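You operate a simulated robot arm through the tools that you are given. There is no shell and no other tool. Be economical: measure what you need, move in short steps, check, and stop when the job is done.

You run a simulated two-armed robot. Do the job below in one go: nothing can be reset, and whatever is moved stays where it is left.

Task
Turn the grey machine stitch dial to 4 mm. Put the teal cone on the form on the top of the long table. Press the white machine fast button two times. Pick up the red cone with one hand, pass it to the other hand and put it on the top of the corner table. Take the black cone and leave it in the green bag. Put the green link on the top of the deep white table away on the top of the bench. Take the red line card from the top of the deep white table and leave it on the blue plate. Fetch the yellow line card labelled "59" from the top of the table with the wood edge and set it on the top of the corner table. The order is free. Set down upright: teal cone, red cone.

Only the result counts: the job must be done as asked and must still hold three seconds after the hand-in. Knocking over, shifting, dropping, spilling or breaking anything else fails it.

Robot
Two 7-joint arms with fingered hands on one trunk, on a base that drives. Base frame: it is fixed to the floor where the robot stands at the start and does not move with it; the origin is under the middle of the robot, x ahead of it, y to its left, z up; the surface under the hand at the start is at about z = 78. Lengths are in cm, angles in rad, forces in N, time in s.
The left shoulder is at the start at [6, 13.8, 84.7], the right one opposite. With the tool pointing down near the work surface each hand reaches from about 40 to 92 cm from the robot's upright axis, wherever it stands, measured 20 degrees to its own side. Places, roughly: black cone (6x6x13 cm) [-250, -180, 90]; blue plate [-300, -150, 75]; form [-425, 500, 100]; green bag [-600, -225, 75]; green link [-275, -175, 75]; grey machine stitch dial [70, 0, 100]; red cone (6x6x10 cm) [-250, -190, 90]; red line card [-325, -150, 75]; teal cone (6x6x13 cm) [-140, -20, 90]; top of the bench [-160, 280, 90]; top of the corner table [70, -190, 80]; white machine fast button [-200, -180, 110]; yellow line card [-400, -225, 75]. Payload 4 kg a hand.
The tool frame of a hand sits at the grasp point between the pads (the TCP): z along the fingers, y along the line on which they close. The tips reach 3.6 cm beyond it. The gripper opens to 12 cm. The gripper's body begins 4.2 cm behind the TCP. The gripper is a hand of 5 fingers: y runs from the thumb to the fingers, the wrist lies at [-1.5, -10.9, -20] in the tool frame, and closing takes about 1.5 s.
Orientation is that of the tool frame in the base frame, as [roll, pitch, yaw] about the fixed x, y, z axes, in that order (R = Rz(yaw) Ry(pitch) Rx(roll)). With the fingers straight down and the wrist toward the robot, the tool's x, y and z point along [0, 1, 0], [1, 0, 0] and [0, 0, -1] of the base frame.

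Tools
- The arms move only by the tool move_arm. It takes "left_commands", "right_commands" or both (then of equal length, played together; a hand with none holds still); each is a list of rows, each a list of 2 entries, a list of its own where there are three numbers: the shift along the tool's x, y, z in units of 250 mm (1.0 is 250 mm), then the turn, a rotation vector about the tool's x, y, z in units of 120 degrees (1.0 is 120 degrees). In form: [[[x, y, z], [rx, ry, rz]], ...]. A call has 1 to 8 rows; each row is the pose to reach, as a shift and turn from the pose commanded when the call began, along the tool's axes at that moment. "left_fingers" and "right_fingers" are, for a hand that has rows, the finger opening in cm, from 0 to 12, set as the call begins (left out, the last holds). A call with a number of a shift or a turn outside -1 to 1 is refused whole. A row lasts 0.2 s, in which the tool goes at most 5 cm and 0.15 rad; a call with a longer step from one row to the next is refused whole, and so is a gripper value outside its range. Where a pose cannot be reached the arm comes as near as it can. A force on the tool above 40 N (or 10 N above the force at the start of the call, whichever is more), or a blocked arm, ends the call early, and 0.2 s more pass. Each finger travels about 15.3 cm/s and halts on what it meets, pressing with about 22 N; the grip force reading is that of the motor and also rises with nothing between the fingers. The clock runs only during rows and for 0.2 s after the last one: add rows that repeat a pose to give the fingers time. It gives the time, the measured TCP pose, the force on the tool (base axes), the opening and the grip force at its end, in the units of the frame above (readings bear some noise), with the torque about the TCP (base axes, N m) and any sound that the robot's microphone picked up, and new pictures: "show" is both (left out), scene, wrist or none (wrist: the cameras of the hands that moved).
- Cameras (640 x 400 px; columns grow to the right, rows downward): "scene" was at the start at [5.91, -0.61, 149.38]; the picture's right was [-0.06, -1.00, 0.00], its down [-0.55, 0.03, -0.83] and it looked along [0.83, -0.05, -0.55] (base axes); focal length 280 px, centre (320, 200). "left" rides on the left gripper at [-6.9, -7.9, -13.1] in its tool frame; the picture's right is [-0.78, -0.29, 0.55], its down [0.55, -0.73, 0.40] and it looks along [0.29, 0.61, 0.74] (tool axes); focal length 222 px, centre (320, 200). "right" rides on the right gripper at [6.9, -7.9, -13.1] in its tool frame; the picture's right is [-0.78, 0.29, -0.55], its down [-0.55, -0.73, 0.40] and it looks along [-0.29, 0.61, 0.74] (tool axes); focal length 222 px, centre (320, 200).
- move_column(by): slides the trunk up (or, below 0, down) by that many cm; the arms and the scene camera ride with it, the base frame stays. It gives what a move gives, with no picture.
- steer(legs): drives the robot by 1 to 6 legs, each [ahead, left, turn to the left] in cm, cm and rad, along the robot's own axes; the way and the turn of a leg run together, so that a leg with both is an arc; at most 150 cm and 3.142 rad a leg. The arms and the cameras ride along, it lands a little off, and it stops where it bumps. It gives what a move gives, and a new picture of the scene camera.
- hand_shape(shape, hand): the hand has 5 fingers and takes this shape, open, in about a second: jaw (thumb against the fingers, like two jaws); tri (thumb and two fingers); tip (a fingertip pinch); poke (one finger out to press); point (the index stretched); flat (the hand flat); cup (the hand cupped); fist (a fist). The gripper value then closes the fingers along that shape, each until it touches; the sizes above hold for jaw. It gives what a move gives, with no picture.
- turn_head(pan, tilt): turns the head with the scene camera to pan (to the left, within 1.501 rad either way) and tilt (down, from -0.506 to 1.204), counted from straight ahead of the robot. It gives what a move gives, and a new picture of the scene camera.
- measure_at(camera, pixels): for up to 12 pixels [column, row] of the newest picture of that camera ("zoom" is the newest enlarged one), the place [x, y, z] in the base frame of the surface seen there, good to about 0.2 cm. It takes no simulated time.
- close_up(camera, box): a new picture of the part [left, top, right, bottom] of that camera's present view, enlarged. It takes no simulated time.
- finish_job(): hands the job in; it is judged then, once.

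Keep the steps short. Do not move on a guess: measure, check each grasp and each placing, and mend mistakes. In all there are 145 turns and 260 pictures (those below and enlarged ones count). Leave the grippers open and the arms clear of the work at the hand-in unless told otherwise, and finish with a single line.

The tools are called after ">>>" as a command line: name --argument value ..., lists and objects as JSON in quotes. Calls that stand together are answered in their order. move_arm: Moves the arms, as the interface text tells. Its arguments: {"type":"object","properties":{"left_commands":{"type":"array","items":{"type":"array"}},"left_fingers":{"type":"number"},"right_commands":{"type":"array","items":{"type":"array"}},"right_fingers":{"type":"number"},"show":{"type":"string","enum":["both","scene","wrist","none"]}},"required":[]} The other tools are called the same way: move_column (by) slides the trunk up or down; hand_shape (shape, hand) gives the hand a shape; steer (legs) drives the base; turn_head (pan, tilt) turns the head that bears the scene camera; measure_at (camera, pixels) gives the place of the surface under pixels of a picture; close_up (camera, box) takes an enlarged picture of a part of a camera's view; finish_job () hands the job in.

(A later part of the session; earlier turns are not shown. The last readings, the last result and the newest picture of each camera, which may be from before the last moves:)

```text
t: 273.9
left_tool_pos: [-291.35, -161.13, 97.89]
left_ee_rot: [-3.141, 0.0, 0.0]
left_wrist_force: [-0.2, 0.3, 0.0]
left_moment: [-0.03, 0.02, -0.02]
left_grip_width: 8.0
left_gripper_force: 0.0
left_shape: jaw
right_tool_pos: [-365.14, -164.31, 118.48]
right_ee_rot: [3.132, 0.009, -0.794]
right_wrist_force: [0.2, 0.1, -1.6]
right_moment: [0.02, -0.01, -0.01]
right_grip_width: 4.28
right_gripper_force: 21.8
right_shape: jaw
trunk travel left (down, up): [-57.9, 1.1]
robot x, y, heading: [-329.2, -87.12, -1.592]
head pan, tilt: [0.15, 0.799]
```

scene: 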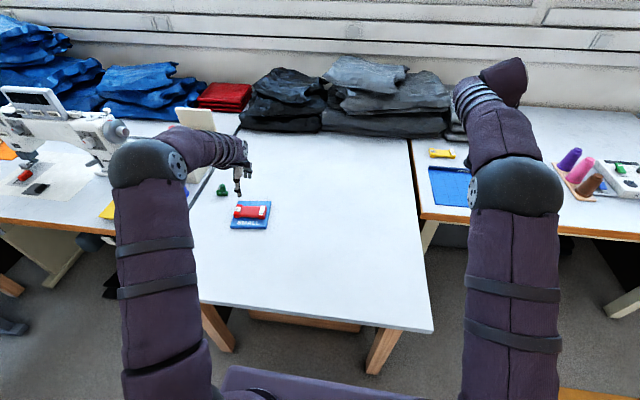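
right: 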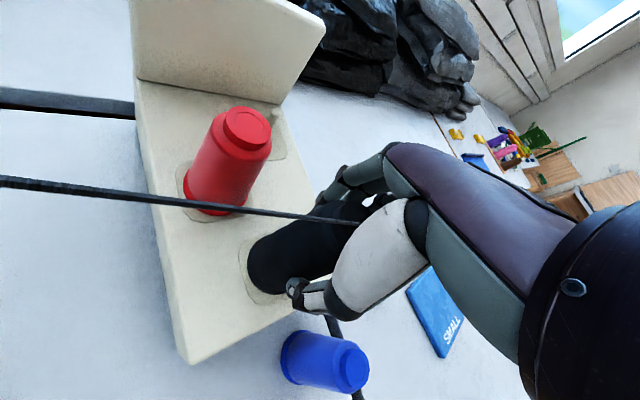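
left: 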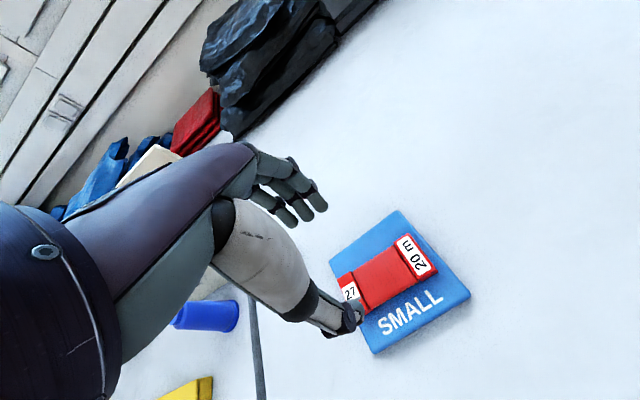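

Red card is on the plate. Next the green link with the left hand: lift/move hand right, then shift base left.

>>> move_arm --left_commands '[[[-0.1, 0, -0.1], [0, 0, 0]], [[-0.25, 0, -0.2], [0, 0, 0]], [[-0.4, 0, -0.3], [0, 0, 0]]]' --show "none"

>>> steer --legs '[[3, 27, 0.015]]'

>>> close_up --camera "left" --box '[200, 180, 520, 380]'

```text
t: 274.7
left_tool_pos: [-301.18, -161.22, 105.42]
left_ee_rot: [3.14, 0.001, -0.001]
left_wrist_force: [0.5, -1.0, 0.0]
left_moment: [0.0, -0.05, 0.02]
left_grip_width: 8.0
left_gripper_force: 0.1
left_shape: jaw
right_tool_pos: [-365.26, -164.34, 118.48]
right_ee_rot: [3.133, 0.008, -0.794]
right_wrist_force: [1.0, 0.3, -1.9]
right_moment: [0.01, -0.03, 0.04]
right_grip_width: 4.26
right_gripper_force: 21.7
right_shape: jaw
trunk travel left (down, up): [-57.9, 1.1]
robot x, y, heading: [-328.96, -87.28, -1.58]
head pan, tilt: [0.15, 0.799]
```

```text
t: 276.6
left_tool_pos: [-272.8, -163.84, 105.33]
left_ee_rot: [3.14, 0.0, 0.017]
left_wrist_force: [0.0, -0.2, 0.3]
left_moment: [-0.01, 0.01, 0.01]
left_grip_width: 7.97
left_gripper_force: 0.1
left_shape: jaw
right_tool_pos: [-336.9, -168.05, 118.34]
right_ee_rot: [3.131, 0.011, -0.778]
right_wrist_force: [0.9, -0.1, -1.5]
right_moment: [0.01, 0.05, 0.0]
right_grip_width: 4.28
right_gripper_force: 22.1
right_shape: jaw
trunk travel left (down, up): [-57.9, 1.1]
robot x, y, heading: [-302.23, -90.78, -1.571]
head pan, tilt: [0.15, 0.799]
```

scene: 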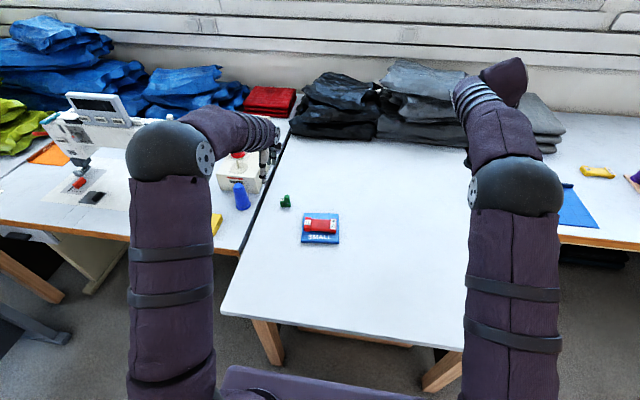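

```text
2.00 times, centred on (360, 280) of left
```

zoom: 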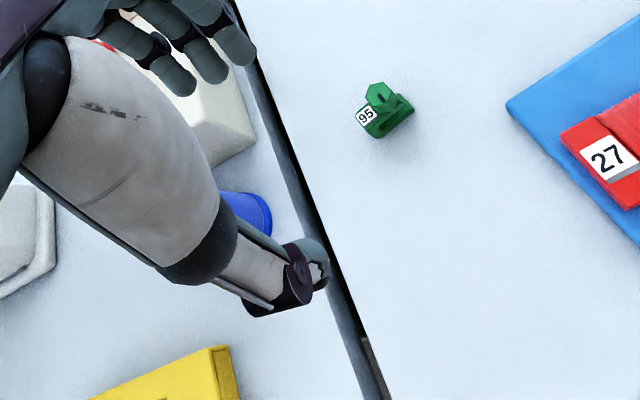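

>>> measure_at --camera "zoom" --pixels '[[380, 98], [368, 115], [388, 125], [408, 108], [398, 115], [384, 90]]'

>>> close_up --camera "scene" --box '[265, 185, 305, 215]'

```text
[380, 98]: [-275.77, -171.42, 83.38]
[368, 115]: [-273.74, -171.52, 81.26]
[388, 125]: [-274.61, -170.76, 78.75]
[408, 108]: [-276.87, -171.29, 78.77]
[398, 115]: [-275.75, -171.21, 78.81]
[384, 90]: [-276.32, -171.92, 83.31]
```

```text
13.33 times, centred on (285, 200) of scene
```

zoom: 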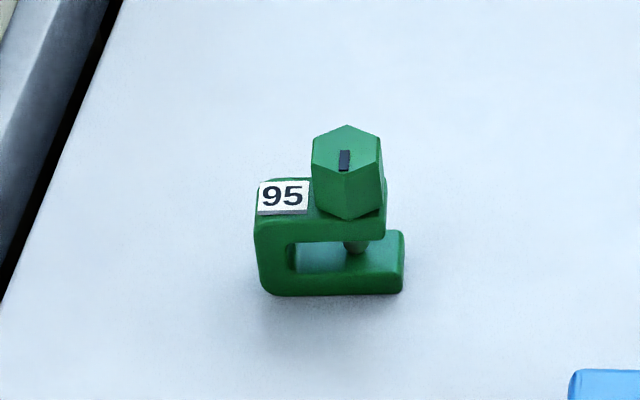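

Link centre (−275.2, −171.6), height 78–83.4. Descend with neutral orientation.

>>> move_arm --left_commands '[[[-0.05, 0.15, 0], [0, 0, 0]], [[-0.1, 0.31, 0.05], [0, 0, 0]], [[-0.1, 0.31, 0.22], [0, 0, 0]], [[-0.1, 0.31, 0.4], [0, 0, 0]], [[-0.1, 0.31, 0.58], [0, 0, 0]], [[-0.1, 0.31, 0.72], [0, 0, 0]], [[-0.1, 0.31, 0.84], [0, 0, 0]], [[-0.1, 0.31, 0.915], [0, 0, 0]]]' --left_fingers 7 --show "wrist"

```text
t: 278.4
left_tool_pos: [-275.14, -171.83, 82.32]
left_ee_rot: [3.139, 0.0, 0.016]
left_wrist_force: [-0.2, -0.1, 0.6]
left_moment: [0.02, 0.02, -0.02]
left_grip_width: 7.01
left_gripper_force: 0.1
left_shape: jaw
right_tool_pos: [-336.9, -168.15, 118.49]
right_ee_rot: [3.132, 0.01, -0.776]
right_wrist_force: [-0.2, -0.5, -1.8]
right_moment: [0.03, -0.02, 0.01]
right_grip_width: 4.26
right_gripper_force: 22.3
right_shape: jaw
trunk travel left (down, up): [-57.9, 1.1]
robot x, y, heading: [-302.31, -90.16, -1.57]
head pan, tilt: [0.15, 0.799]
```

left: 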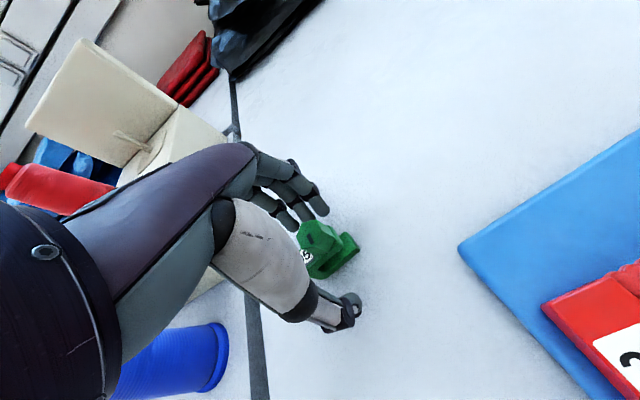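

Link is between thumb and fingers. Close and lift.

>>> move_arm --left_commands '[[[0, 0, 0], [0, 0, 0]], [[0, 0, 0], [0, 0, 0]], [[0, 0, 0], [0, 0, 0]], [[0, 0, 0], [0, 0, 0]], [[0, 0, 0], [0, 0, 0]], [[0, 0, 0], [0, 0, 0]], [[0, 0, 0], [0, 0, 0]], [[0, 0, 0], [0, 0, 0]]]' --left_fingers 0 --show "none"

>>> move_arm --left_commands '[[[0, 0, -0.06], [0, 0, 0]], [[0, 0, -0.2], [0, 0, 0]], [[0, 0, -0.36], [0, 0, 0]], [[-0.08, 0, -0.54], [0, 0, 0]], [[-0.16, 0, -0.7], [0, 0, 0]], [[-0.24, -0.06, -0.86], [0, 0, 0]], [[-0.3, -0.12, -1.0], [0, 0, 0]]]' --show "both"

```text
t: 280.2
left_tool_pos: [-275.2, -171.68, 82.34]
left_ee_rot: [3.14, 0.001, 0.016]
left_wrist_force: [0.3, -1.1, 4.7]
left_moment: [-0.08, 0.0, 0.01]
left_grip_width: 1.17
left_gripper_force: 22.1
left_shape: jaw
right_tool_pos: [-336.92, -168.08, 118.44]
right_ee_rot: [3.131, 0.01, -0.778]
right_wrist_force: [-0.4, 0.4, -2.3]
right_moment: [0.01, 0.0, -0.01]
right_grip_width: 4.29
right_gripper_force: 21.8
right_shape: jaw
trunk travel left (down, up): [-57.9, 1.1]
robot x, y, heading: [-301.92, -90.81, -1.567]
head pan, tilt: [0.15, 0.799]
```

```text
t: 281.8
left_tool_pos: [-282.77, -168.75, 107.34]
left_ee_rot: [-3.141, 0.001, 0.015]
left_wrist_force: [0.6, 0.5, -1.3]
left_moment: [0.01, -0.02, 0.01]
left_grip_width: 1.1
left_gripper_force: 22.0
left_shape: jaw
right_tool_pos: [-336.86, -168.11, 118.52]
right_ee_rot: [3.131, 0.01, -0.775]
right_wrist_force: [0.1, 0.6, -0.8]
right_moment: [0.03, -0.02, 0.0]
right_grip_width: 4.26
right_gripper_force: 22.3
right_shape: jaw
trunk travel left (down, up): [-57.9, 1.1]
robot x, y, heading: [-302.55, -90.09, -1.569]
head pan, tilt: [0.15, 0.799]
```

scene: 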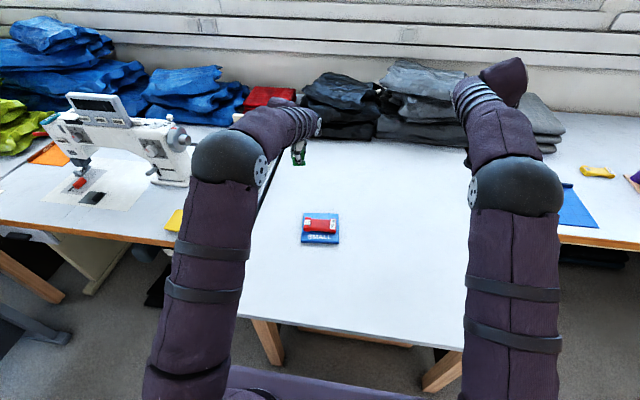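
left: 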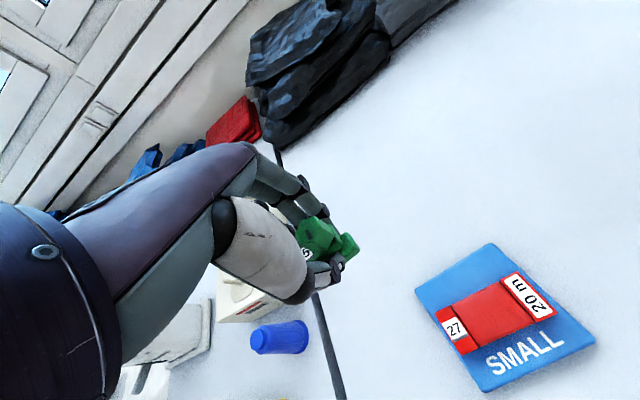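

Link held (black cone still in the right hand). Drive to the bag: back up, west, and look.

>>> steer --legs '[[-28, 0, 0], [0, -140, 0], [0, -133, 0], [30, 0, 0]]'

>>> turn_head --pan -0.25 --tilt 0.65

```text
t: 298.2
left_tool_pos: [-558.42, -170.22, 107.23]
left_ee_rot: [3.142, -0.001, -0.008]
left_wrist_force: [0.4, -0.6, -1.1]
left_moment: [0.03, 0.0, -0.03]
left_grip_width: 1.1
left_gripper_force: 21.5
left_shape: jaw
right_tool_pos: [-612.56, -168.32, 118.34]
right_ee_rot: [3.131, 0.01, -0.8]
right_wrist_force: [-0.4, 0.0, -2.6]
right_moment: [0.0, 0.02, -0.03]
right_grip_width: 4.28
right_gripper_force: 22.0
right_shape: jaw
trunk travel left (down, up): [-57.9, 1.1]
robot x, y, heading: [-575.62, -91.36, -1.59]
head pan, tilt: [0.15, 0.799]
```

scene: 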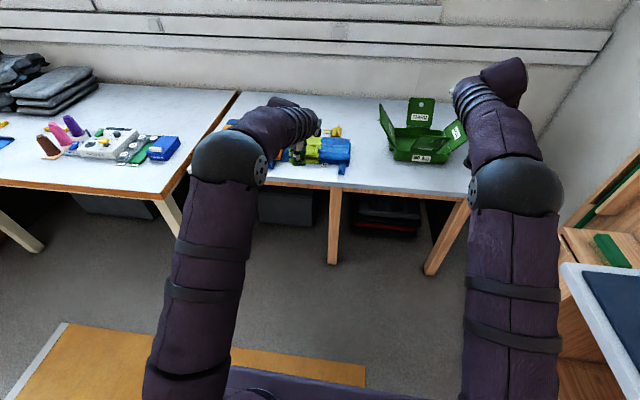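

```text
t: 299.1
left_tool_pos: [-558.26, -170.11, 107.4]
left_ee_rot: [3.14, 0.001, -0.006]
left_wrist_force: [0.9, 0.2, -1.5]
left_moment: [0.01, 0.03, -0.01]
left_grip_width: 1.13
left_gripper_force: 22.4
left_shape: jaw
right_tool_pos: [-612.4, -168.21, 118.35]
right_ee_rot: [3.134, 0.01, -0.8]
right_wrist_force: [-0.3, 0.0, -1.4]
right_moment: [0.04, 0.01, 0.03]
right_grip_width: 4.27
right_gripper_force: 22.1
right_shape: jaw
trunk travel left (down, up): [-57.9, 1.1]
robot x, y, heading: [-575.86, -91.24, -1.592]
head pan, tilt: [-0.25, 0.649]
```

scene: 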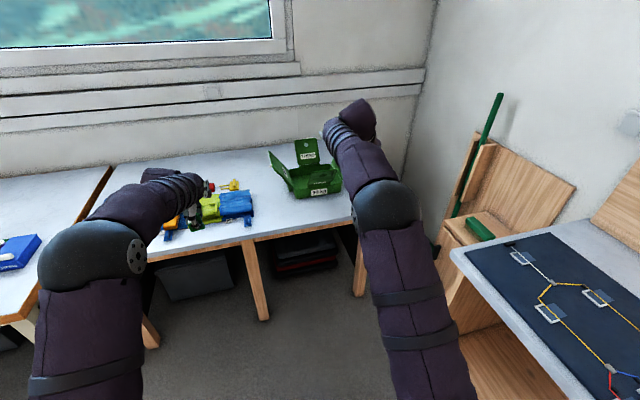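

Zoom on the green open container; measure it and the shelf at right.

>>> close_up --camera "scene" --box '[255, 125, 355, 215]'

>>> measure_at --camera "scene" --pixels '[[452, 250], [560, 222], [470, 240], [320, 232], [355, 215], [250, 242], [445, 320], [500, 100], [360, 290]]'

```text
4.44 times, centred on (305, 170) of scene
```

zoom: 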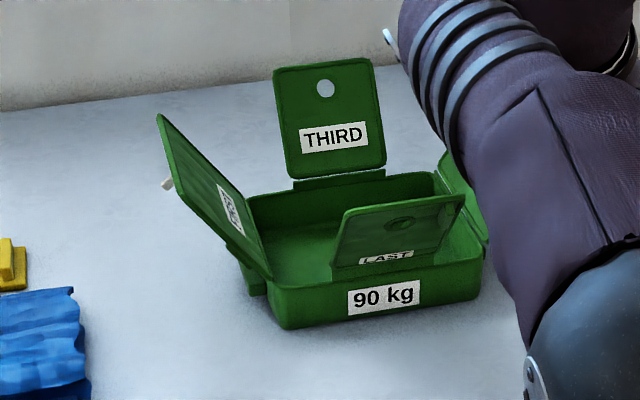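

```text
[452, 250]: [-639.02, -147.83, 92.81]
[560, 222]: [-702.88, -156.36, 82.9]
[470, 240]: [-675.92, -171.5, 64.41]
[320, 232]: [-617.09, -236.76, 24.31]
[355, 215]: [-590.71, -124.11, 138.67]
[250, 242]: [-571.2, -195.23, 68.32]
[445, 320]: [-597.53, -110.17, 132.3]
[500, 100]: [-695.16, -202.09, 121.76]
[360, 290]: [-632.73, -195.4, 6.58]
```

>>> measure_at --camera "zoom" --pixels '[[275, 290], [478, 258], [435, 175], [250, 200], [300, 250], [285, 210], [158, 115], [345, 210], [462, 196], [330, 70], [445, 155], [385, 235]]'

```text
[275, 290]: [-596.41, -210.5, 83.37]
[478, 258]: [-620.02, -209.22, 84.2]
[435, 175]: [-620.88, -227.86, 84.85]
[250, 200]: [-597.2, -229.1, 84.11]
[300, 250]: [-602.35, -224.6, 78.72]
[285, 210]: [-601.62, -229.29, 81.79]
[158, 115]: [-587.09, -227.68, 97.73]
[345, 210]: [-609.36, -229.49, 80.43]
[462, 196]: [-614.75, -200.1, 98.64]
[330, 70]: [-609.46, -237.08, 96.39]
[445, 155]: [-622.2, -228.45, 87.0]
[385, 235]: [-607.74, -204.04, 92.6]
```

The bag is an open box with flaps outward: inside x −596…−620, y −210…−229, floor 78.6. Drive ahead 51 so the cone is above it.

>>> steer --legs '[[0, 3, 0.02], [51, 0, 0]]'

>>> close_up --camera "right" --box '[100, 100, 500, 400]'

```text
t: 302.5
left_tool_pos: [-553.83, -220.7, 107.29]
left_ee_rot: [3.141, -0.001, 0.012]
left_wrist_force: [0.2, -0.4, -0.7]
left_moment: [0.04, 0.02, -0.01]
left_grip_width: 1.08
left_gripper_force: 21.8
left_shape: jaw
right_tool_pos: [-608.05, -219.85, 118.42]
right_ee_rot: [3.133, 0.011, -0.78]
right_wrist_force: [0.0, 0.5, -3.0]
right_moment: [0.04, -0.01, -0.03]
right_grip_width: 4.29
right_gripper_force: 22.0
right_shape: jaw
trunk travel left (down, up): [-57.9, 1.1]
robot x, y, heading: [-572.78, -142.04, -1.571]
head pan, tilt: [-0.25, 0.649]
```

scene: 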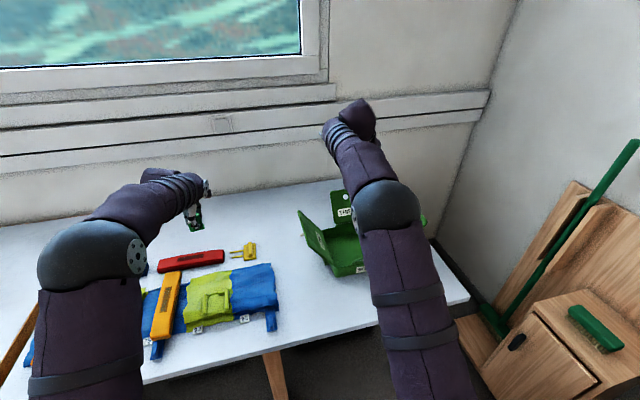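

```text
1.33 times, centred on (300, 250) of right
```

zoom: 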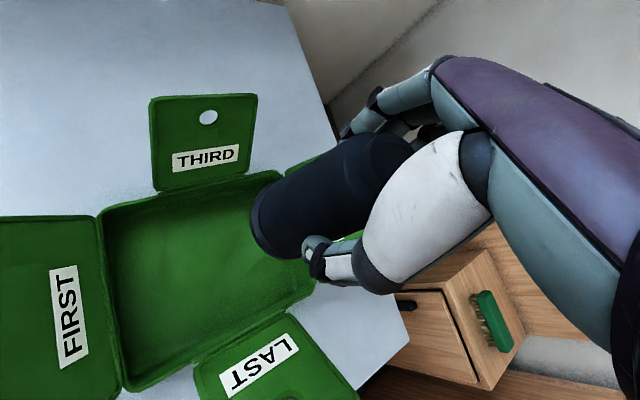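

Positioned above the box. Lower 20 cm and check.

>>> move_arm --right_commands '[[[0, 0, 0.15], [0, 0, 0]], [[0, 0, 0.3], [0, 0, 0]], [[0, 0, 0.45], [0, 0, 0]], [[0, 0, 0.6], [0, 0, 0]], [[0, 0, 0.75], [0, 0, 0]]]' --show "both"

```text
t: 303.7
left_tool_pos: [-553.89, -220.73, 107.29]
left_ee_rot: [-3.14, 0.001, 0.013]
left_wrist_force: [0.8, 0.0, -1.8]
left_moment: [-0.01, 0.04, 0.0]
left_grip_width: 1.1
left_gripper_force: 22.0
left_shape: jaw
right_tool_pos: [-608.3, -219.84, 99.46]
right_ee_rot: [3.134, 0.01, -0.78]
right_wrist_force: [-0.9, -0.1, -1.2]
right_moment: [0.02, 0.0, 0.0]
right_grip_width: 4.26
right_gripper_force: 21.9
right_shape: jaw
trunk travel left (down, up): [-57.9, 1.1]
robot x, y, heading: [-572.69, -142.31, -1.571]
head pan, tilt: [-0.25, 0.649]
```

scene: 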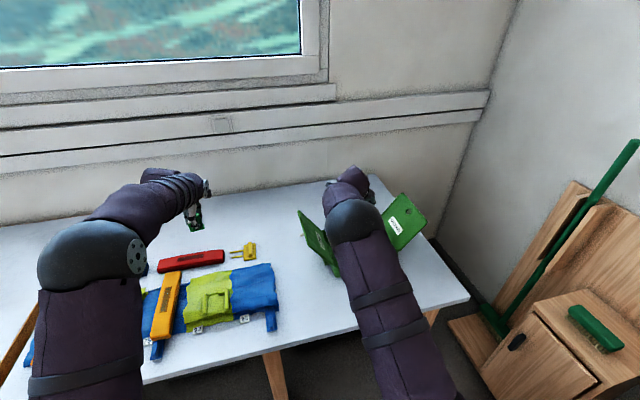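
right: 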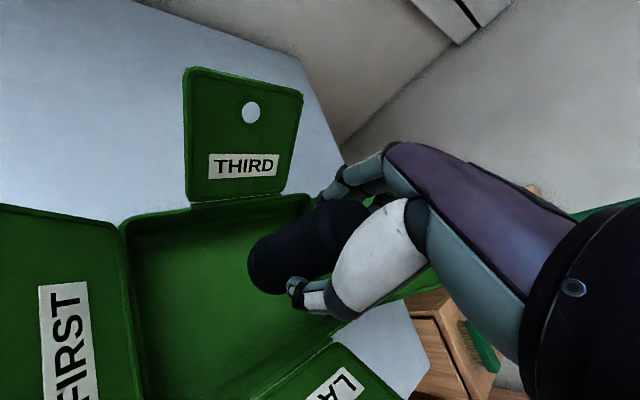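

Continue lowering to near the floor, shifting 1.5 cm to the left.

>>> move_arm --right_commands '[[[0.043, -0.042, 0.08], [0, 0, 0]], [[0.043, -0.042, 0.2], [0, 0, 0]], [[0.043, -0.042, 0.31], [0, 0, 0]], [[0.043, -0.042, 0.37], [0, 0, 0]], [[0.043, -0.042, 0.4], [0, 0, 0]]]' --show "wrist"

```text
t: 304.9
left_tool_pos: [-553.83, -220.69, 107.31]
left_ee_rot: [3.141, 0.003, 0.011]
left_wrist_force: [0.1, -0.4, -1.4]
left_moment: [0.0, 0.0, -0.02]
left_grip_width: 1.12
left_gripper_force: 21.6
left_shape: jaw
right_tool_pos: [-606.85, -219.65, 89.58]
right_ee_rot: [3.132, 0.011, -0.78]
right_wrist_force: [-0.2, 0.0, -2.3]
right_moment: [0.03, -0.01, 0.02]
right_grip_width: 4.24
right_gripper_force: 21.5
right_shape: jaw
trunk travel left (down, up): [-57.9, 1.1]
robot x, y, heading: [-572.86, -142.09, -1.575]
head pan, tilt: [-0.25, 0.649]
```

right: 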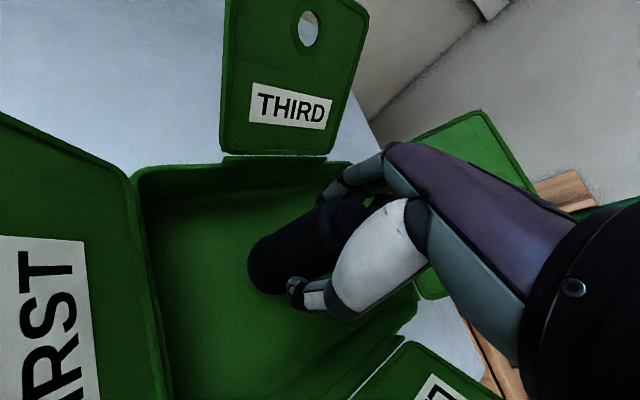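

Lower another 1.2 cm to the floor, then release.

>>> move_arm --right_commands '[[[0, 0, 0.02], [0, 0, 0]], [[0, 0, 0.035], [0, 0, 0]], [[0, 0, 0.05], [0, 0, 0]]]' --show "none"

>>> move_arm --right_commands '[[[0, 0, 0], [0, 0, 0]], [[0, 0, 0], [0, 0, 0]], [[0, 0, 0], [0, 0, 0]], [[0, 0, 0], [0, 0, 0]], [[0, 0, -0.1], [0, 0, 0]], [[0, 0, -0.28], [0, 0, 0]], [[0, 0, -0.46], [0, 0, 0]], [[0, 0, -0.64], [0, 0, 0]]]' --right_fingers 8 --show "wrist"

```text
t: 305.7
left_tool_pos: [-553.95, -220.67, 107.38]
left_ee_rot: [-3.141, -0.001, 0.012]
left_wrist_force: [-0.3, 0.1, -1.2]
left_moment: [-0.02, -0.02, 0.01]
left_grip_width: 1.12
left_gripper_force: 22.0
left_shape: jaw
right_tool_pos: [-606.98, -219.71, 88.44]
right_ee_rot: [3.132, 0.011, -0.781]
right_wrist_force: [-0.5, 0.4, -2.0]
right_moment: [0.01, -0.01, 0.01]
right_grip_width: 4.28
right_gripper_force: 21.8
right_shape: jaw
trunk travel left (down, up): [-57.9, 1.1]
robot x, y, heading: [-572.77, -142.39, -1.572]
head pan, tilt: [-0.25, 0.649]
```

```text
t: 307.5
left_tool_pos: [-553.73, -220.7, 107.43]
left_ee_rot: [3.139, 0.002, 0.013]
left_wrist_force: [0.7, 0.1, -1.9]
left_moment: [-0.02, 0.02, 0.0]
left_grip_width: 1.12
left_gripper_force: 22.1
left_shape: jaw
right_tool_pos: [-606.79, -219.73, 104.54]
right_ee_rot: [3.131, 0.01, -0.781]
right_wrist_force: [0.0, 0.8, -0.6]
right_moment: [-0.04, 0.0, 0.0]
right_grip_width: 8.0
right_gripper_force: 0.0
right_shape: jaw
trunk travel left (down, up): [-57.9, 1.1]
robot x, y, heading: [-573.18, -141.74, -1.571]
head pan, tilt: [-0.25, 0.649]
```

right: 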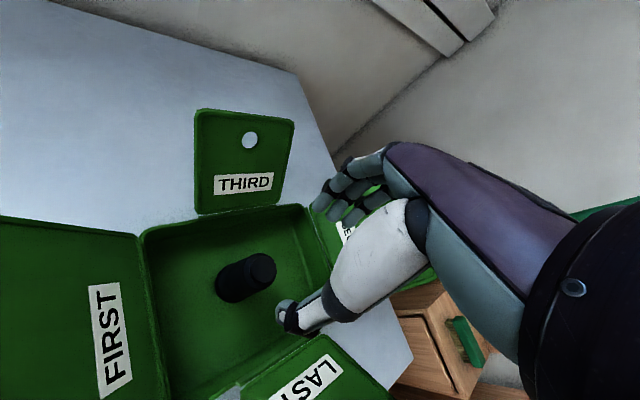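

Black cone is in the bag. Raise the right hand to neutral, back up and go to the yellow cards.

>>> move_arm --right_commands '[[[0, 0, -0.15], [0, 0, -0.06]], [[0, 0, -0.3], [0, 0, -0.12]], [[0, 0, -0.45], [0, 0, -0.18]], [[0, 0, -0.6], [0, 0, -0.24]], [[0, 0, -0.7], [0, 0, -0.3]], [[0, 0, -0.7], [0, 0, -0.375]]]' --show "none"

>>> steer --legs '[[-45, 0, 0], [0, 100, 0], [0, 88, 0]]'

>>> turn_head --pan 0 --tilt 0.7

```text
refused: row 6 steps farther than a row can; nothing moved
```

```text
t: 319.2
left_tool_pos: [-367.33, -177.12, 107.26]
left_ee_rot: [3.141, 0.001, 0.011]
left_wrist_force: [-0.6, -0.4, -1.3]
left_moment: [-0.01, 0.01, -0.03]
left_grip_width: 1.12
left_gripper_force: 21.6
left_shape: jaw
right_tool_pos: [-420.4, -176.29, 104.46]
right_ee_rot: [3.131, 0.011, -0.782]
right_wrist_force: [0.5, 0.2, -0.1]
right_moment: [0.01, 0.03, 0.02]
right_grip_width: 8.01
right_gripper_force: 0.3
right_shape: jaw
trunk travel left (down, up): [-57.9, 1.1]
robot x, y, heading: [-386.25, -98.53, -1.572]
head pan, tilt: [-0.25, 0.649]
```

scene: 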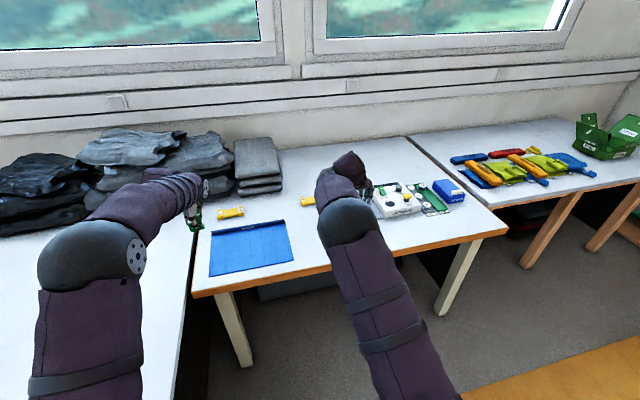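

```text
t: 319.9
left_tool_pos: [-367.5, -177.03, 107.35]
left_ee_rot: [-3.14, 0.001, 0.012]
left_wrist_force: [1.5, 0.2, -1.6]
left_moment: [0.0, 0.0, -0.01]
left_grip_width: 1.11
left_gripper_force: 21.9
left_shape: jaw
right_tool_pos: [-420.28, -176.13, 104.28]
right_ee_rot: [3.131, 0.01, -0.781]
right_wrist_force: [-0.4, 0.4, -1.0]
right_moment: [0.0, -0.01, 0.0]
right_grip_width: 7.95
right_gripper_force: 0.0
right_shape: jaw
trunk travel left (down, up): [-57.9, 1.1]
robot x, y, heading: [-386.55, -98.66, -1.57]
head pan, tilt: [0.0, 0.7]
```

scene: 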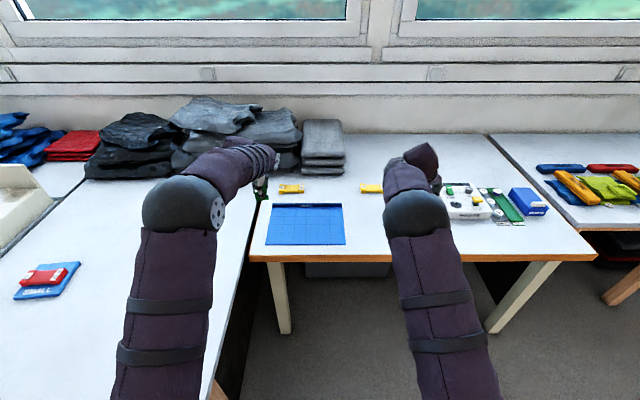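

>>> close_up --camera "scene" --box '[265, 170, 385, 210]'

>>> close_up --camera "right" --box '[0, 100, 400, 400]'

```text
5.33 times, centred on (325, 190) of scene
```

zoom: 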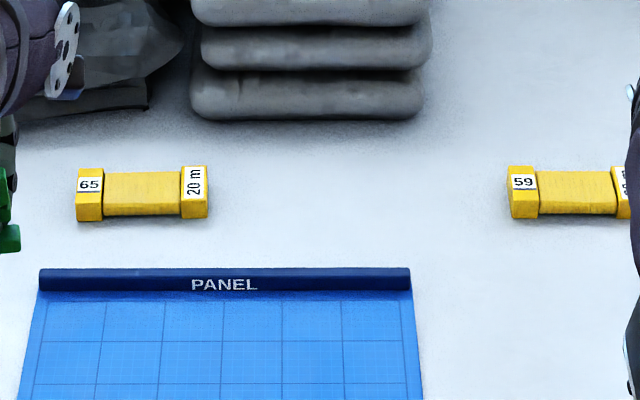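

```text
1.33 times, centred on (200, 250) of right
```

zoom: 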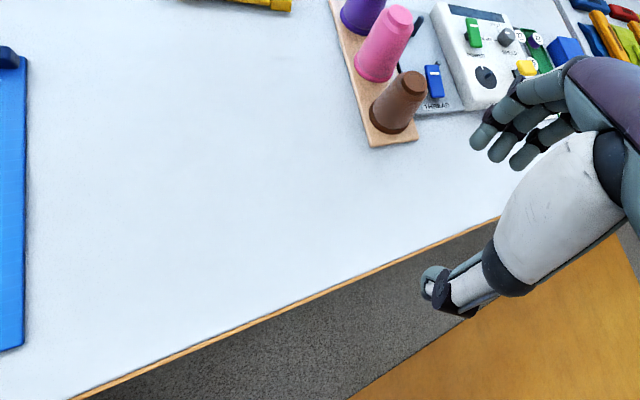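

Card 59 is the right-hand one (~(−410, −212)). Turn the right hand neutral, then drive ahead 40.

>>> move_arm --right_commands '[[[0.05, -0.05, -0.04], [0, 0, -0.06]], [[0.1, -0.1, -0.08], [0, 0, -0.12]], [[0.15, -0.15, -0.12], [0, 0, -0.18]], [[0.2, -0.2, -0.16], [0, 0, -0.24]], [[0.25, -0.24, -0.2], [0, 0, -0.31]], [[0.284, -0.28, -0.24], [0, 0, -0.375]]]' --show "none"

>>> steer --legs '[[38, 0, 0]]'

>>> close_up --camera "right" --box '[0, 100, 400, 400]'

```text
t: 321.3
left_tool_pos: [-367.31, -176.96, 107.3]
left_ee_rot: [3.14, 0.001, 0.013]
left_wrist_force: [-0.5, -0.3, -1.6]
left_moment: [-0.02, -0.02, -0.04]
left_grip_width: 1.1
left_gripper_force: 21.3
left_shape: jaw
right_tool_pos: [-410.28, -176.23, 110.39]
right_ee_rot: [3.14, 0.014, 0.007]
right_wrist_force: [0.5, 0.3, 0.2]
right_moment: [0.0, 0.01, -0.01]
right_grip_width: 7.99
right_gripper_force: 0.0
right_shape: jaw
trunk travel left (down, up): [-57.9, 1.1]
robot x, y, heading: [-386.53, -98.48, -1.572]
head pan, tilt: [0.0, 0.7]
```

```text
t: 323.7
left_tool_pos: [-367.71, -215.08, 107.26]
left_ee_rot: [-3.141, 0.001, 0.01]
left_wrist_force: [-0.4, -0.7, -1.8]
left_moment: [0.05, 0.01, 0.0]
left_grip_width: 1.11
left_gripper_force: 22.2
left_shape: jaw
right_tool_pos: [-410.52, -214.34, 110.13]
right_ee_rot: [-3.141, 0.015, 0.003]
right_wrist_force: [-0.4, 0.3, -0.7]
right_moment: [0.03, 0.02, -0.01]
right_grip_width: 7.95
right_gripper_force: 0.0
right_shape: jaw
trunk travel left (down, up): [-57.9, 1.1]
robot x, y, heading: [-386.33, -136.98, -1.573]
head pan, tilt: [0.0, 0.7]
```

scene: 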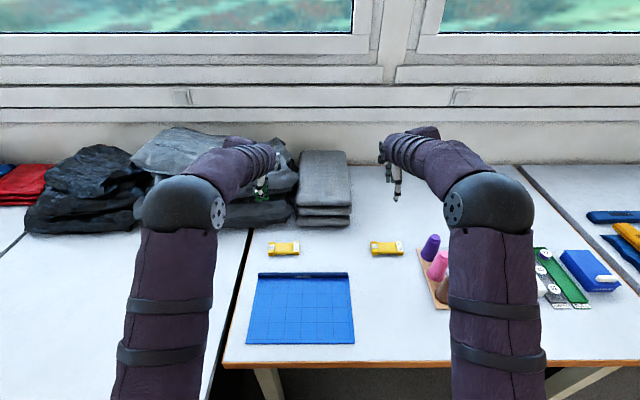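

```text
1.33 times, centred on (200, 250) of right
```

zoom: 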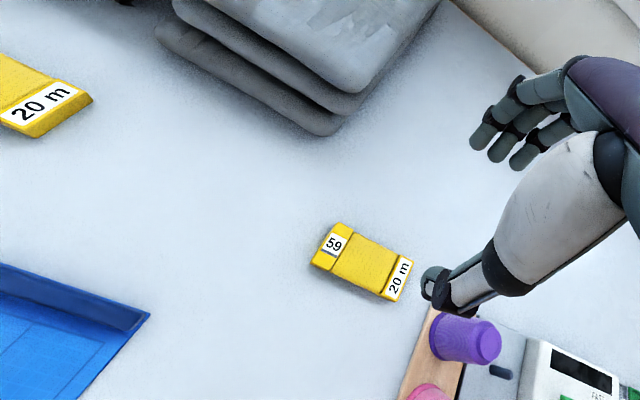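

Measure card 59 and the nearby purple cone.

>>> measure_at --camera "zoom" --pixels '[[335, 243], [398, 278], [365, 262], [380, 240], [350, 285], [485, 340], [440, 320], [425, 325]]'

>>> measure_at --camera "scene" --pixels '[[386, 247], [376, 246], [398, 246], [430, 240]]'

```text
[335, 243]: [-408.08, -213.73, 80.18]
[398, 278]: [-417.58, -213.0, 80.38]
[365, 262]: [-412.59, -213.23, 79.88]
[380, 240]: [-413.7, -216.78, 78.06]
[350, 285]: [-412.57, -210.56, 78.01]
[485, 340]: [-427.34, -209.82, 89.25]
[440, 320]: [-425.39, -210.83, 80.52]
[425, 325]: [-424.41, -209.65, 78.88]
```

```text
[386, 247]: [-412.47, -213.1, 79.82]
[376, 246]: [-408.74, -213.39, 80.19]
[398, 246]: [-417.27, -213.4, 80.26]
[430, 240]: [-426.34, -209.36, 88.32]
```

Card centre (−412.8, −213.4). Descend in two calls.

>>> move_arm --right_commands '[[[-0.05, -0.02, 0.1], [0, 0, 0]], [[-0.092, -0.038, 0.25], [0, 0, 0]], [[-0.092, -0.038, 0.42], [0, 0, 0]], [[-0.092, -0.038, 0.59], [0, 0, 0]], [[-0.092, -0.038, 0.76], [0, 0, 0]], [[-0.092, -0.038, 0.93], [0, 0, 0]]]' --show "none"

>>> move_arm --right_commands '[[[0, 0, 0.08], [0, 0, 0]], [[0, 0, 0.16], [0, 0, 0]], [[0, 0, 0.19], [0, 0, 0]]]' --show "wrist"

```text
t: 325.1
left_tool_pos: [-367.76, -215.21, 107.29]
left_ee_rot: [3.141, -0.002, 0.011]
left_wrist_force: [0.2, -0.9, -0.5]
left_moment: [0.0, -0.02, 0.02]
left_grip_width: 1.11
left_gripper_force: 22.2
left_shape: jaw
right_tool_pos: [-413.22, -213.43, 86.95]
right_ee_rot: [3.14, 0.015, 0.002]
right_wrist_force: [0.4, 0.0, 0.1]
right_moment: [0.06, -0.03, -0.04]
right_grip_width: 7.95
right_gripper_force: 0.1
right_shape: jaw
trunk travel left (down, up): [-57.9, 1.1]
robot x, y, heading: [-386.46, -136.77, -1.574]
head pan, tilt: [0.0, 0.7]
```

```text
t: 325.9
left_tool_pos: [-367.7, -215.07, 107.32]
left_ee_rot: [-3.141, 0.001, 0.011]
left_wrist_force: [0.7, 0.0, -2.0]
left_moment: [0.0, 0.01, 0.01]
left_grip_width: 1.11
left_gripper_force: 21.9
left_shape: jaw
right_tool_pos: [-413.26, -213.33, 82.32]
right_ee_rot: [3.141, 0.012, 0.004]
right_wrist_force: [-0.2, -0.4, -0.2]
right_moment: [0.0, 0.0, 0.0]
right_grip_width: 8.02
right_gripper_force: 0.0
right_shape: jaw
trunk travel left (down, up): [-57.9, 1.1]
robot x, y, heading: [-386.55, -136.64, -1.573]
head pan, tilt: [0.0, 0.7]
```

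right: 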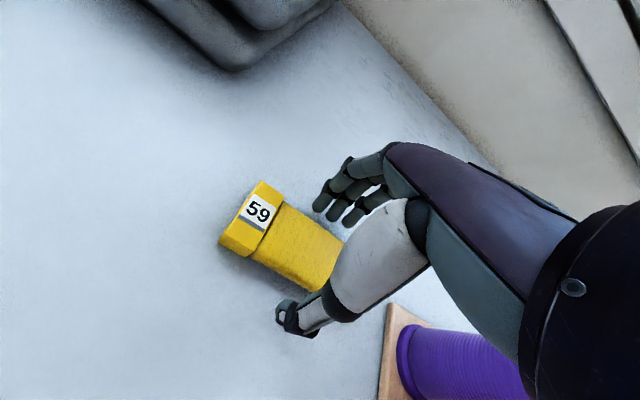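

Close on the card and lift.

>>> move_arm --right_commands '[[[0, 0, 0], [0, 0, 0]], [[0, 0, 0], [0, 0, 0]], [[0, 0, 0], [0, 0, 0]], [[0, 0, 0], [0, 0, 0]], [[0, 0, 0], [0, 0, 0]], [[0, 0, 0], [0, 0, 0]], [[0, 0, 0], [0, 0, 0]]]' --right_fingers 2 --show "none"

>>> move_arm --right_commands '[[[0, 0, -0.06], [0, 0, 0]], [[0, 0, -0.2], [0, 0, 0]], [[0, 0, -0.36], [0, 0, 0]], [[0, 0, -0.52], [0, 0, 0]], [[0, 0, -0.68], [0, 0, 0]], [[0, 0, -0.84], [0, 0, 0]], [[0, 0, -1.0], [0, 0, 0]]]' --show "wrist"

```text
t: 327.5
left_tool_pos: [-367.76, -215.0, 107.33]
left_ee_rot: [-3.141, 0.002, 0.011]
left_wrist_force: [-0.2, 0.3, -1.7]
left_moment: [-0.02, 0.0, -0.03]
left_grip_width: 1.11
left_gripper_force: 22.0
left_shape: jaw
right_tool_pos: [-413.25, -213.27, 82.38]
right_ee_rot: [-3.141, 0.013, 0.004]
right_wrist_force: [-0.8, 0.1, 0.1]
right_moment: [-0.01, -0.02, 0.01]
right_grip_width: 4.92
right_gripper_force: 21.6
right_shape: jaw
trunk travel left (down, up): [-57.9, 1.1]
robot x, y, heading: [-386.88, -136.63, -1.575]
head pan, tilt: [0.0, 0.7]
```

```text
t: 329.1
left_tool_pos: [-367.68, -215.02, 107.41]
left_ee_rot: [3.14, 0.001, 0.011]
left_wrist_force: [-0.2, 0.8, -0.9]
left_moment: [0.02, -0.04, 0.01]
left_grip_width: 1.1
left_gripper_force: 22.0
left_shape: jaw
right_tool_pos: [-412.94, -213.24, 107.19]
right_ee_rot: [3.141, 0.013, 0.004]
right_wrist_force: [0.6, 0.3, -0.3]
right_moment: [-0.01, 0.03, 0.0]
right_grip_width: 4.93
right_gripper_force: 21.9
right_shape: jaw
trunk travel left (down, up): [-57.9, 1.1]
robot x, y, heading: [-386.94, -136.77, -1.573]
head pan, tilt: [0.0, 0.7]
```

right: 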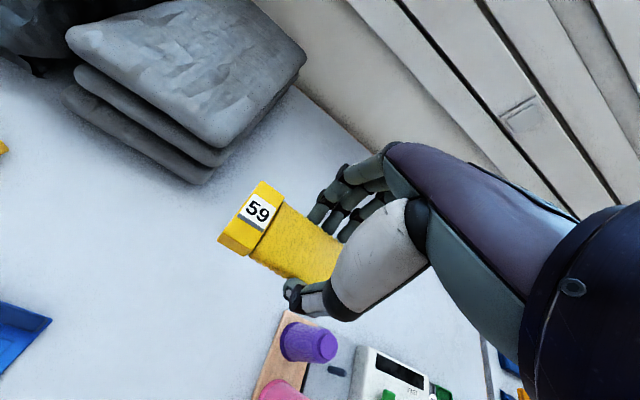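

Card 59 held. Drive to the bench's west side via the aisle.

>>> steer --legs '[[-77, 0, 0], [0, 125, 0], [0, 0, 3.14], [150, 0, 0], [150, 0, 0], [0, 0, -1.571]]'

>>> turn_head --pan 0 --tilt 0.75

```text
t: 364.3
left_tool_pos: [-168.51, 252.99, 107.31]
left_ee_rot: [3.14, 0.003, 1.534]
left_wrist_force: [-0.1, 0.3, -1.9]
left_moment: [0.01, -0.03, 0.0]
left_grip_width: 1.01
left_gripper_force: 22.0
left_shape: jaw
right_tool_pos: [-172.43, 208.66, 107.5]
right_ee_rot: [3.137, 0.012, 1.533]
right_wrist_force: [1.9, 32.3, 8.6]
right_moment: [0.28, -0.21, 1.18]
right_grip_width: 4.92
right_gripper_force: 22.2
right_shape: jaw
trunk travel left (down, up): [-57.9, 1.1]
robot x, y, heading: [-248.13, 237.57, -0.049]
head pan, tilt: [0.0, 0.7]
```

scene: 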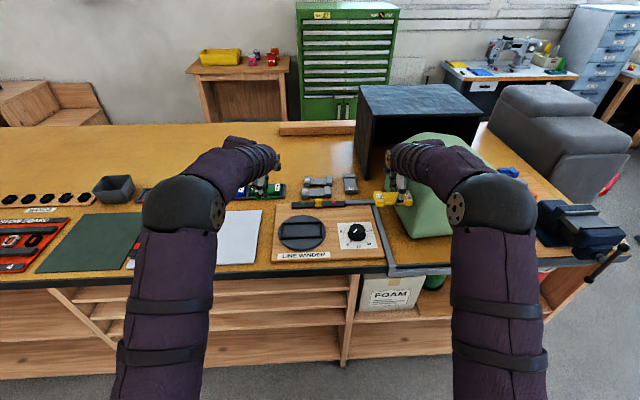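

```text
t: 364.9
left_tool_pos: [-168.48, 253.09, 107.22]
left_ee_rot: [3.14, 0.004, 1.532]
left_wrist_force: [-0.3, -0.2, -1.6]
left_moment: [0.01, 0.01, -0.03]
left_grip_width: 0.99
left_gripper_force: 21.8
left_shape: jaw
right_tool_pos: [-172.15, 208.88, 107.53]
right_ee_rot: [3.136, 0.007, 1.535]
right_wrist_force: [1.8, 15.0, 2.0]
right_moment: [0.16, -0.05, 0.6]
right_grip_width: 4.91
right_gripper_force: 21.7
right_shape: jaw
trunk travel left (down, up): [-57.9, 1.1]
robot x, y, heading: [-247.51, 237.94, -0.052]
head pan, tilt: [0.0, 0.75]
```

scene: 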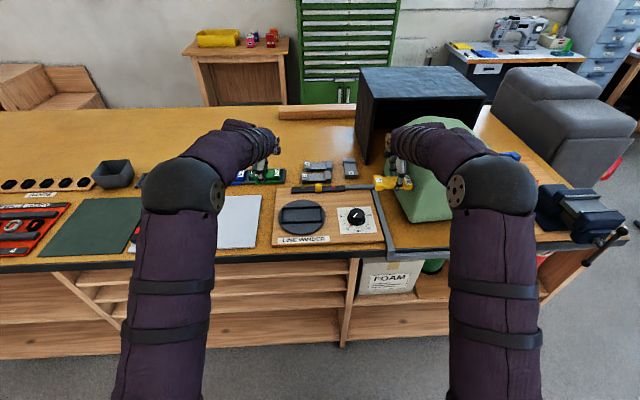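

The card in the right hand is touching the green cover. Shift left (+y) 15 cm to relieve at once.

>>> steer --legs '[[-2, 15, 0.05]]'

>>> close_up --camera "scene" --box '[200, 90, 540, 290]'

```text
t: 366.3
left_tool_pos: [-170.8, 271.8, 107.3]
left_ee_rot: [-3.141, 0.002, 1.582]
left_wrist_force: [-0.6, 1.3, -1.5]
left_moment: [-0.04, -0.01, 0.01]
left_grip_width: 0.99
left_gripper_force: 22.5
left_shape: jaw
right_tool_pos: [-172.47, 227.23, 107.41]
right_ee_rot: [3.138, 0.009, 1.584]
right_wrist_force: [-0.3, 1.5, -0.3]
right_moment: [-0.03, 0.0, 0.01]
right_grip_width: 4.92
right_gripper_force: 22.4
right_shape: jaw
trunk travel left (down, up): [-57.9, 1.1]
robot x, y, heading: [-249.58, 252.56, -0.005]
head pan, tilt: [0.0, 0.75]
```

scene: 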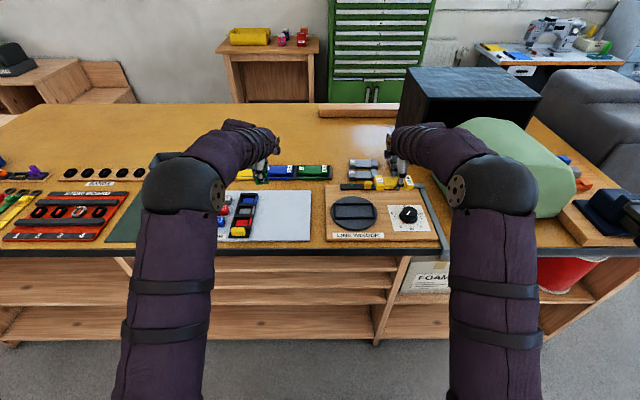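

```text
1.88 times, centred on (370, 190) of scene
```

zoom: 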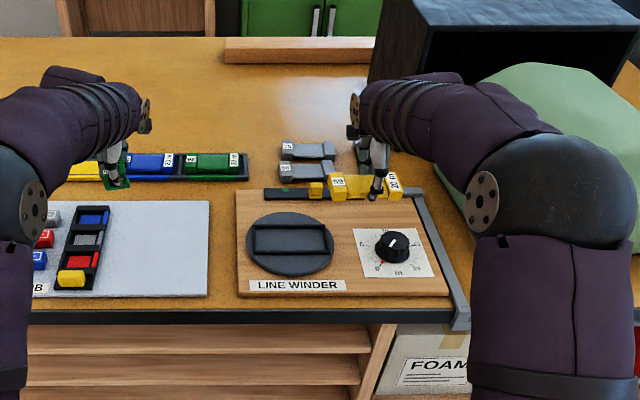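

>>> measure_at --camera "zoom" --pixels '[[222, 200], [222, 290], [240, 120], [215, 100], [260, 160], [205, 160], [270, 95], [245, 180], [208, 200], [240, 195], [130, 185], [290, 130]]'

```text
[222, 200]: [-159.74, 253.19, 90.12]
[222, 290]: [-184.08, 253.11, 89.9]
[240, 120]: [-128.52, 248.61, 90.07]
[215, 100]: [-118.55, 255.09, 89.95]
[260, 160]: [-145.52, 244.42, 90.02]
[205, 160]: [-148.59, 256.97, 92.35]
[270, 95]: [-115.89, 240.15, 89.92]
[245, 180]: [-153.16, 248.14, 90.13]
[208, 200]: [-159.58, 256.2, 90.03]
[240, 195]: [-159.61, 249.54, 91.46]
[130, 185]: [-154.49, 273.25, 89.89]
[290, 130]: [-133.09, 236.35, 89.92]
```

A free area is around (−130, 248). First tuck the right hand up/back/right, then close in.

>>> move_arm --right_commands '[[[-0.09, -0.12, -0.12], [0, 0, 0]], [[-0.18, -0.24, -0.24], [0, 0, 0]], [[-0.27, -0.36, -0.36], [0, 0, 0]], [[-0.36, -0.48, -0.48], [0, 0, 0]], [[-0.45, -0.6, -0.6], [0, 0, 0]]]' --show "none"

>>> steer --legs '[[0, 7, 0], [34, 0, 0]]'

>>> close_up --camera "left" --box '[200, 100, 640, 400]'

```text
t: 367.5
left_tool_pos: [-170.89, 271.64, 107.31]
left_ee_rot: [3.142, -0.001, 1.582]
left_wrist_force: [-0.3, -0.8, -2.0]
left_moment: [0.03, 0.0, 0.02]
left_grip_width: 0.99
left_gripper_force: 21.7
left_shape: jaw
right_tool_pos: [-187.53, 215.77, 122.56]
right_ee_rot: [3.138, 0.007, 1.583]
right_wrist_force: [-0.6, 0.1, -0.6]
right_moment: [0.02, 0.0, 0.0]
right_grip_width: 4.91
right_gripper_force: 21.7
right_shape: jaw
trunk travel left (down, up): [-57.9, 1.1]
robot x, y, heading: [-249.66, 252.68, -0.002]
head pan, tilt: [0.0, 0.75]
```

```text
t: 370.3
left_tool_pos: [-138.81, 278.63, 107.37]
left_ee_rot: [3.141, -0.001, 1.583]
left_wrist_force: [0.1, -0.1, -0.8]
left_moment: [0.05, 0.01, -0.03]
left_grip_width: 1.0
left_gripper_force: 21.7
left_shape: jaw
right_tool_pos: [-155.4, 222.91, 122.37]
right_ee_rot: [3.139, 0.009, 1.583]
right_wrist_force: [-0.2, -0.4, -1.1]
right_moment: [0.0, -0.03, -0.02]
right_grip_width: 4.92
right_gripper_force: 22.0
right_shape: jaw
trunk travel left (down, up): [-57.9, 1.1]
robot x, y, heading: [-217.12, 259.15, -0.0]
head pan, tilt: [0.0, 0.75]
stopped in leg 2: the robot was blocked; the commanded pose is now the measured one
```

scene: 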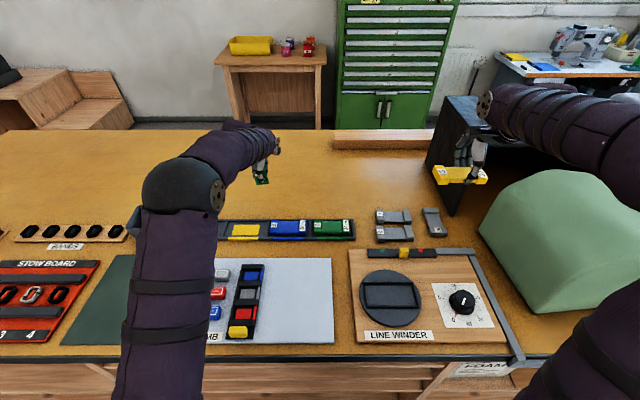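

```text
1.33 times, centred on (420, 250) of left
```

zoom: 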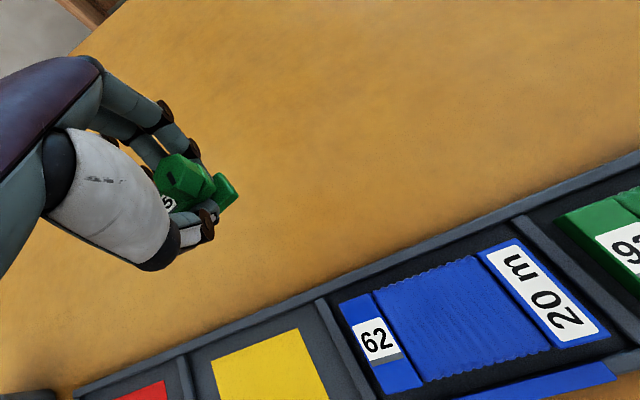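

The bench stopped the base, but the hand is already past the card strip. Reach 7 cm further and lower.

>>> move_arm --left_commands '[[[0, 0.13, 0], [0, 0, 0]], [[0, 0.27, 0.05], [0, 0, 0]], [[0, 0.27, 0.2], [0, 0, 0]], [[0, 0.27, 0.35], [0, 0, 0]], [[0, 0.27, 0.45], [0, 0, 0]], [[0, 0.27, 0.49], [0, 0, 0]], [[0, 0.27, 0.515], [0, 0, 0]]]' --show "wrist"

```text
t: 371.9
left_tool_pos: [-132.16, 278.72, 94.38]
left_ee_rot: [3.14, 0.0, 1.585]
left_wrist_force: [0.4, -0.1, 0.1]
left_moment: [-0.04, -0.06, 0.02]
left_grip_width: 1.0
left_gripper_force: 21.7
left_shape: jaw
right_tool_pos: [-155.2, 222.89, 122.37]
right_ee_rot: [3.14, 0.01, 1.584]
right_wrist_force: [-0.2, -0.9, -0.9]
right_moment: [-0.01, 0.01, -0.03]
right_grip_width: 4.94
right_gripper_force: 22.5
right_shape: jaw
trunk travel left (down, up): [-57.9, 1.1]
robot x, y, heading: [-217.38, 259.62, -0.005]
head pan, tilt: [0.0, 0.75]
```

left: 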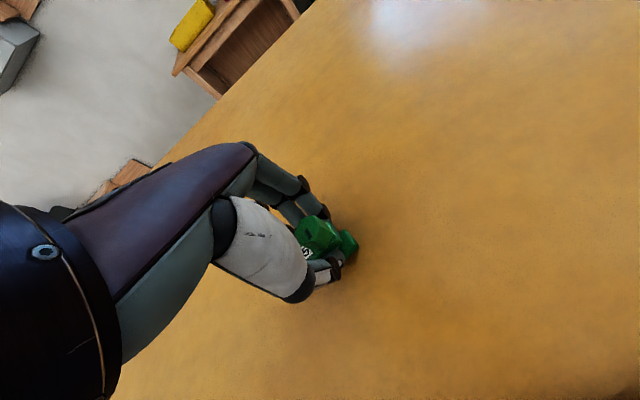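

Touching the top (weight now off). Open and lift.

>>> move_arm --left_commands '[[[0, 0, 0.005], [0, 0, 0]], [[0, 0, 0.005], [0, 0, 0]], [[0, 0, 0.005], [0, 0, 0]], [[0, 0, 0], [0, 0, 0]], [[0, 0, -0.1], [0, 0, 0]], [[0, 0, -0.28], [0, 0, 0]], [[0, 0, -0.46], [0, 0, 0]], [[0, -0.15, -0.6], [0, 0, 0]]]' --left_fingers 6 --show "wrist"

```text
refused: row 8 steps farther than a row can; nothing moved
```

>>> move_arm --left_commands '[[[0, 0, 0.005], [0, 0, 0]], [[0, 0, 0.005], [0, 0, 0]], [[0, 0, 0.005], [0, 0, 0]], [[0, 0, 0], [0, 0, 0]], [[0, 0, -0.1], [0, 0, 0]], [[0, 0, -0.28], [0, 0, 0]], [[0, 0, -0.46], [0, 0, 0]], [[0, -0.1, -0.6], [0, 0, 0]]]' --left_fingers 6 --show "wrist"

```text
t: 373.7
left_tool_pos: [-134.78, 278.56, 109.42]
left_ee_rot: [3.142, 0.001, 1.584]
left_wrist_force: [-0.4, 0.2, 0.3]
left_moment: [0.0, -0.01, -0.03]
left_grip_width: 6.01
left_gripper_force: 0.1
left_shape: jaw
right_tool_pos: [-155.25, 222.81, 122.47]
right_ee_rot: [3.137, 0.008, 1.584]
right_wrist_force: [-0.6, -0.3, -1.5]
right_moment: [0.01, -0.04, 0.02]
right_grip_width: 4.93
right_gripper_force: 21.6
right_shape: jaw
trunk travel left (down, up): [-57.9, 1.1]
robot x, y, heading: [-217.2, 259.59, 0.002]
head pan, tilt: [0.0, 0.75]
```

left: 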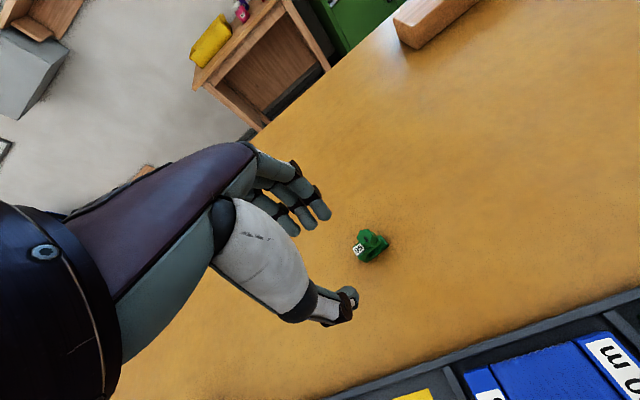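

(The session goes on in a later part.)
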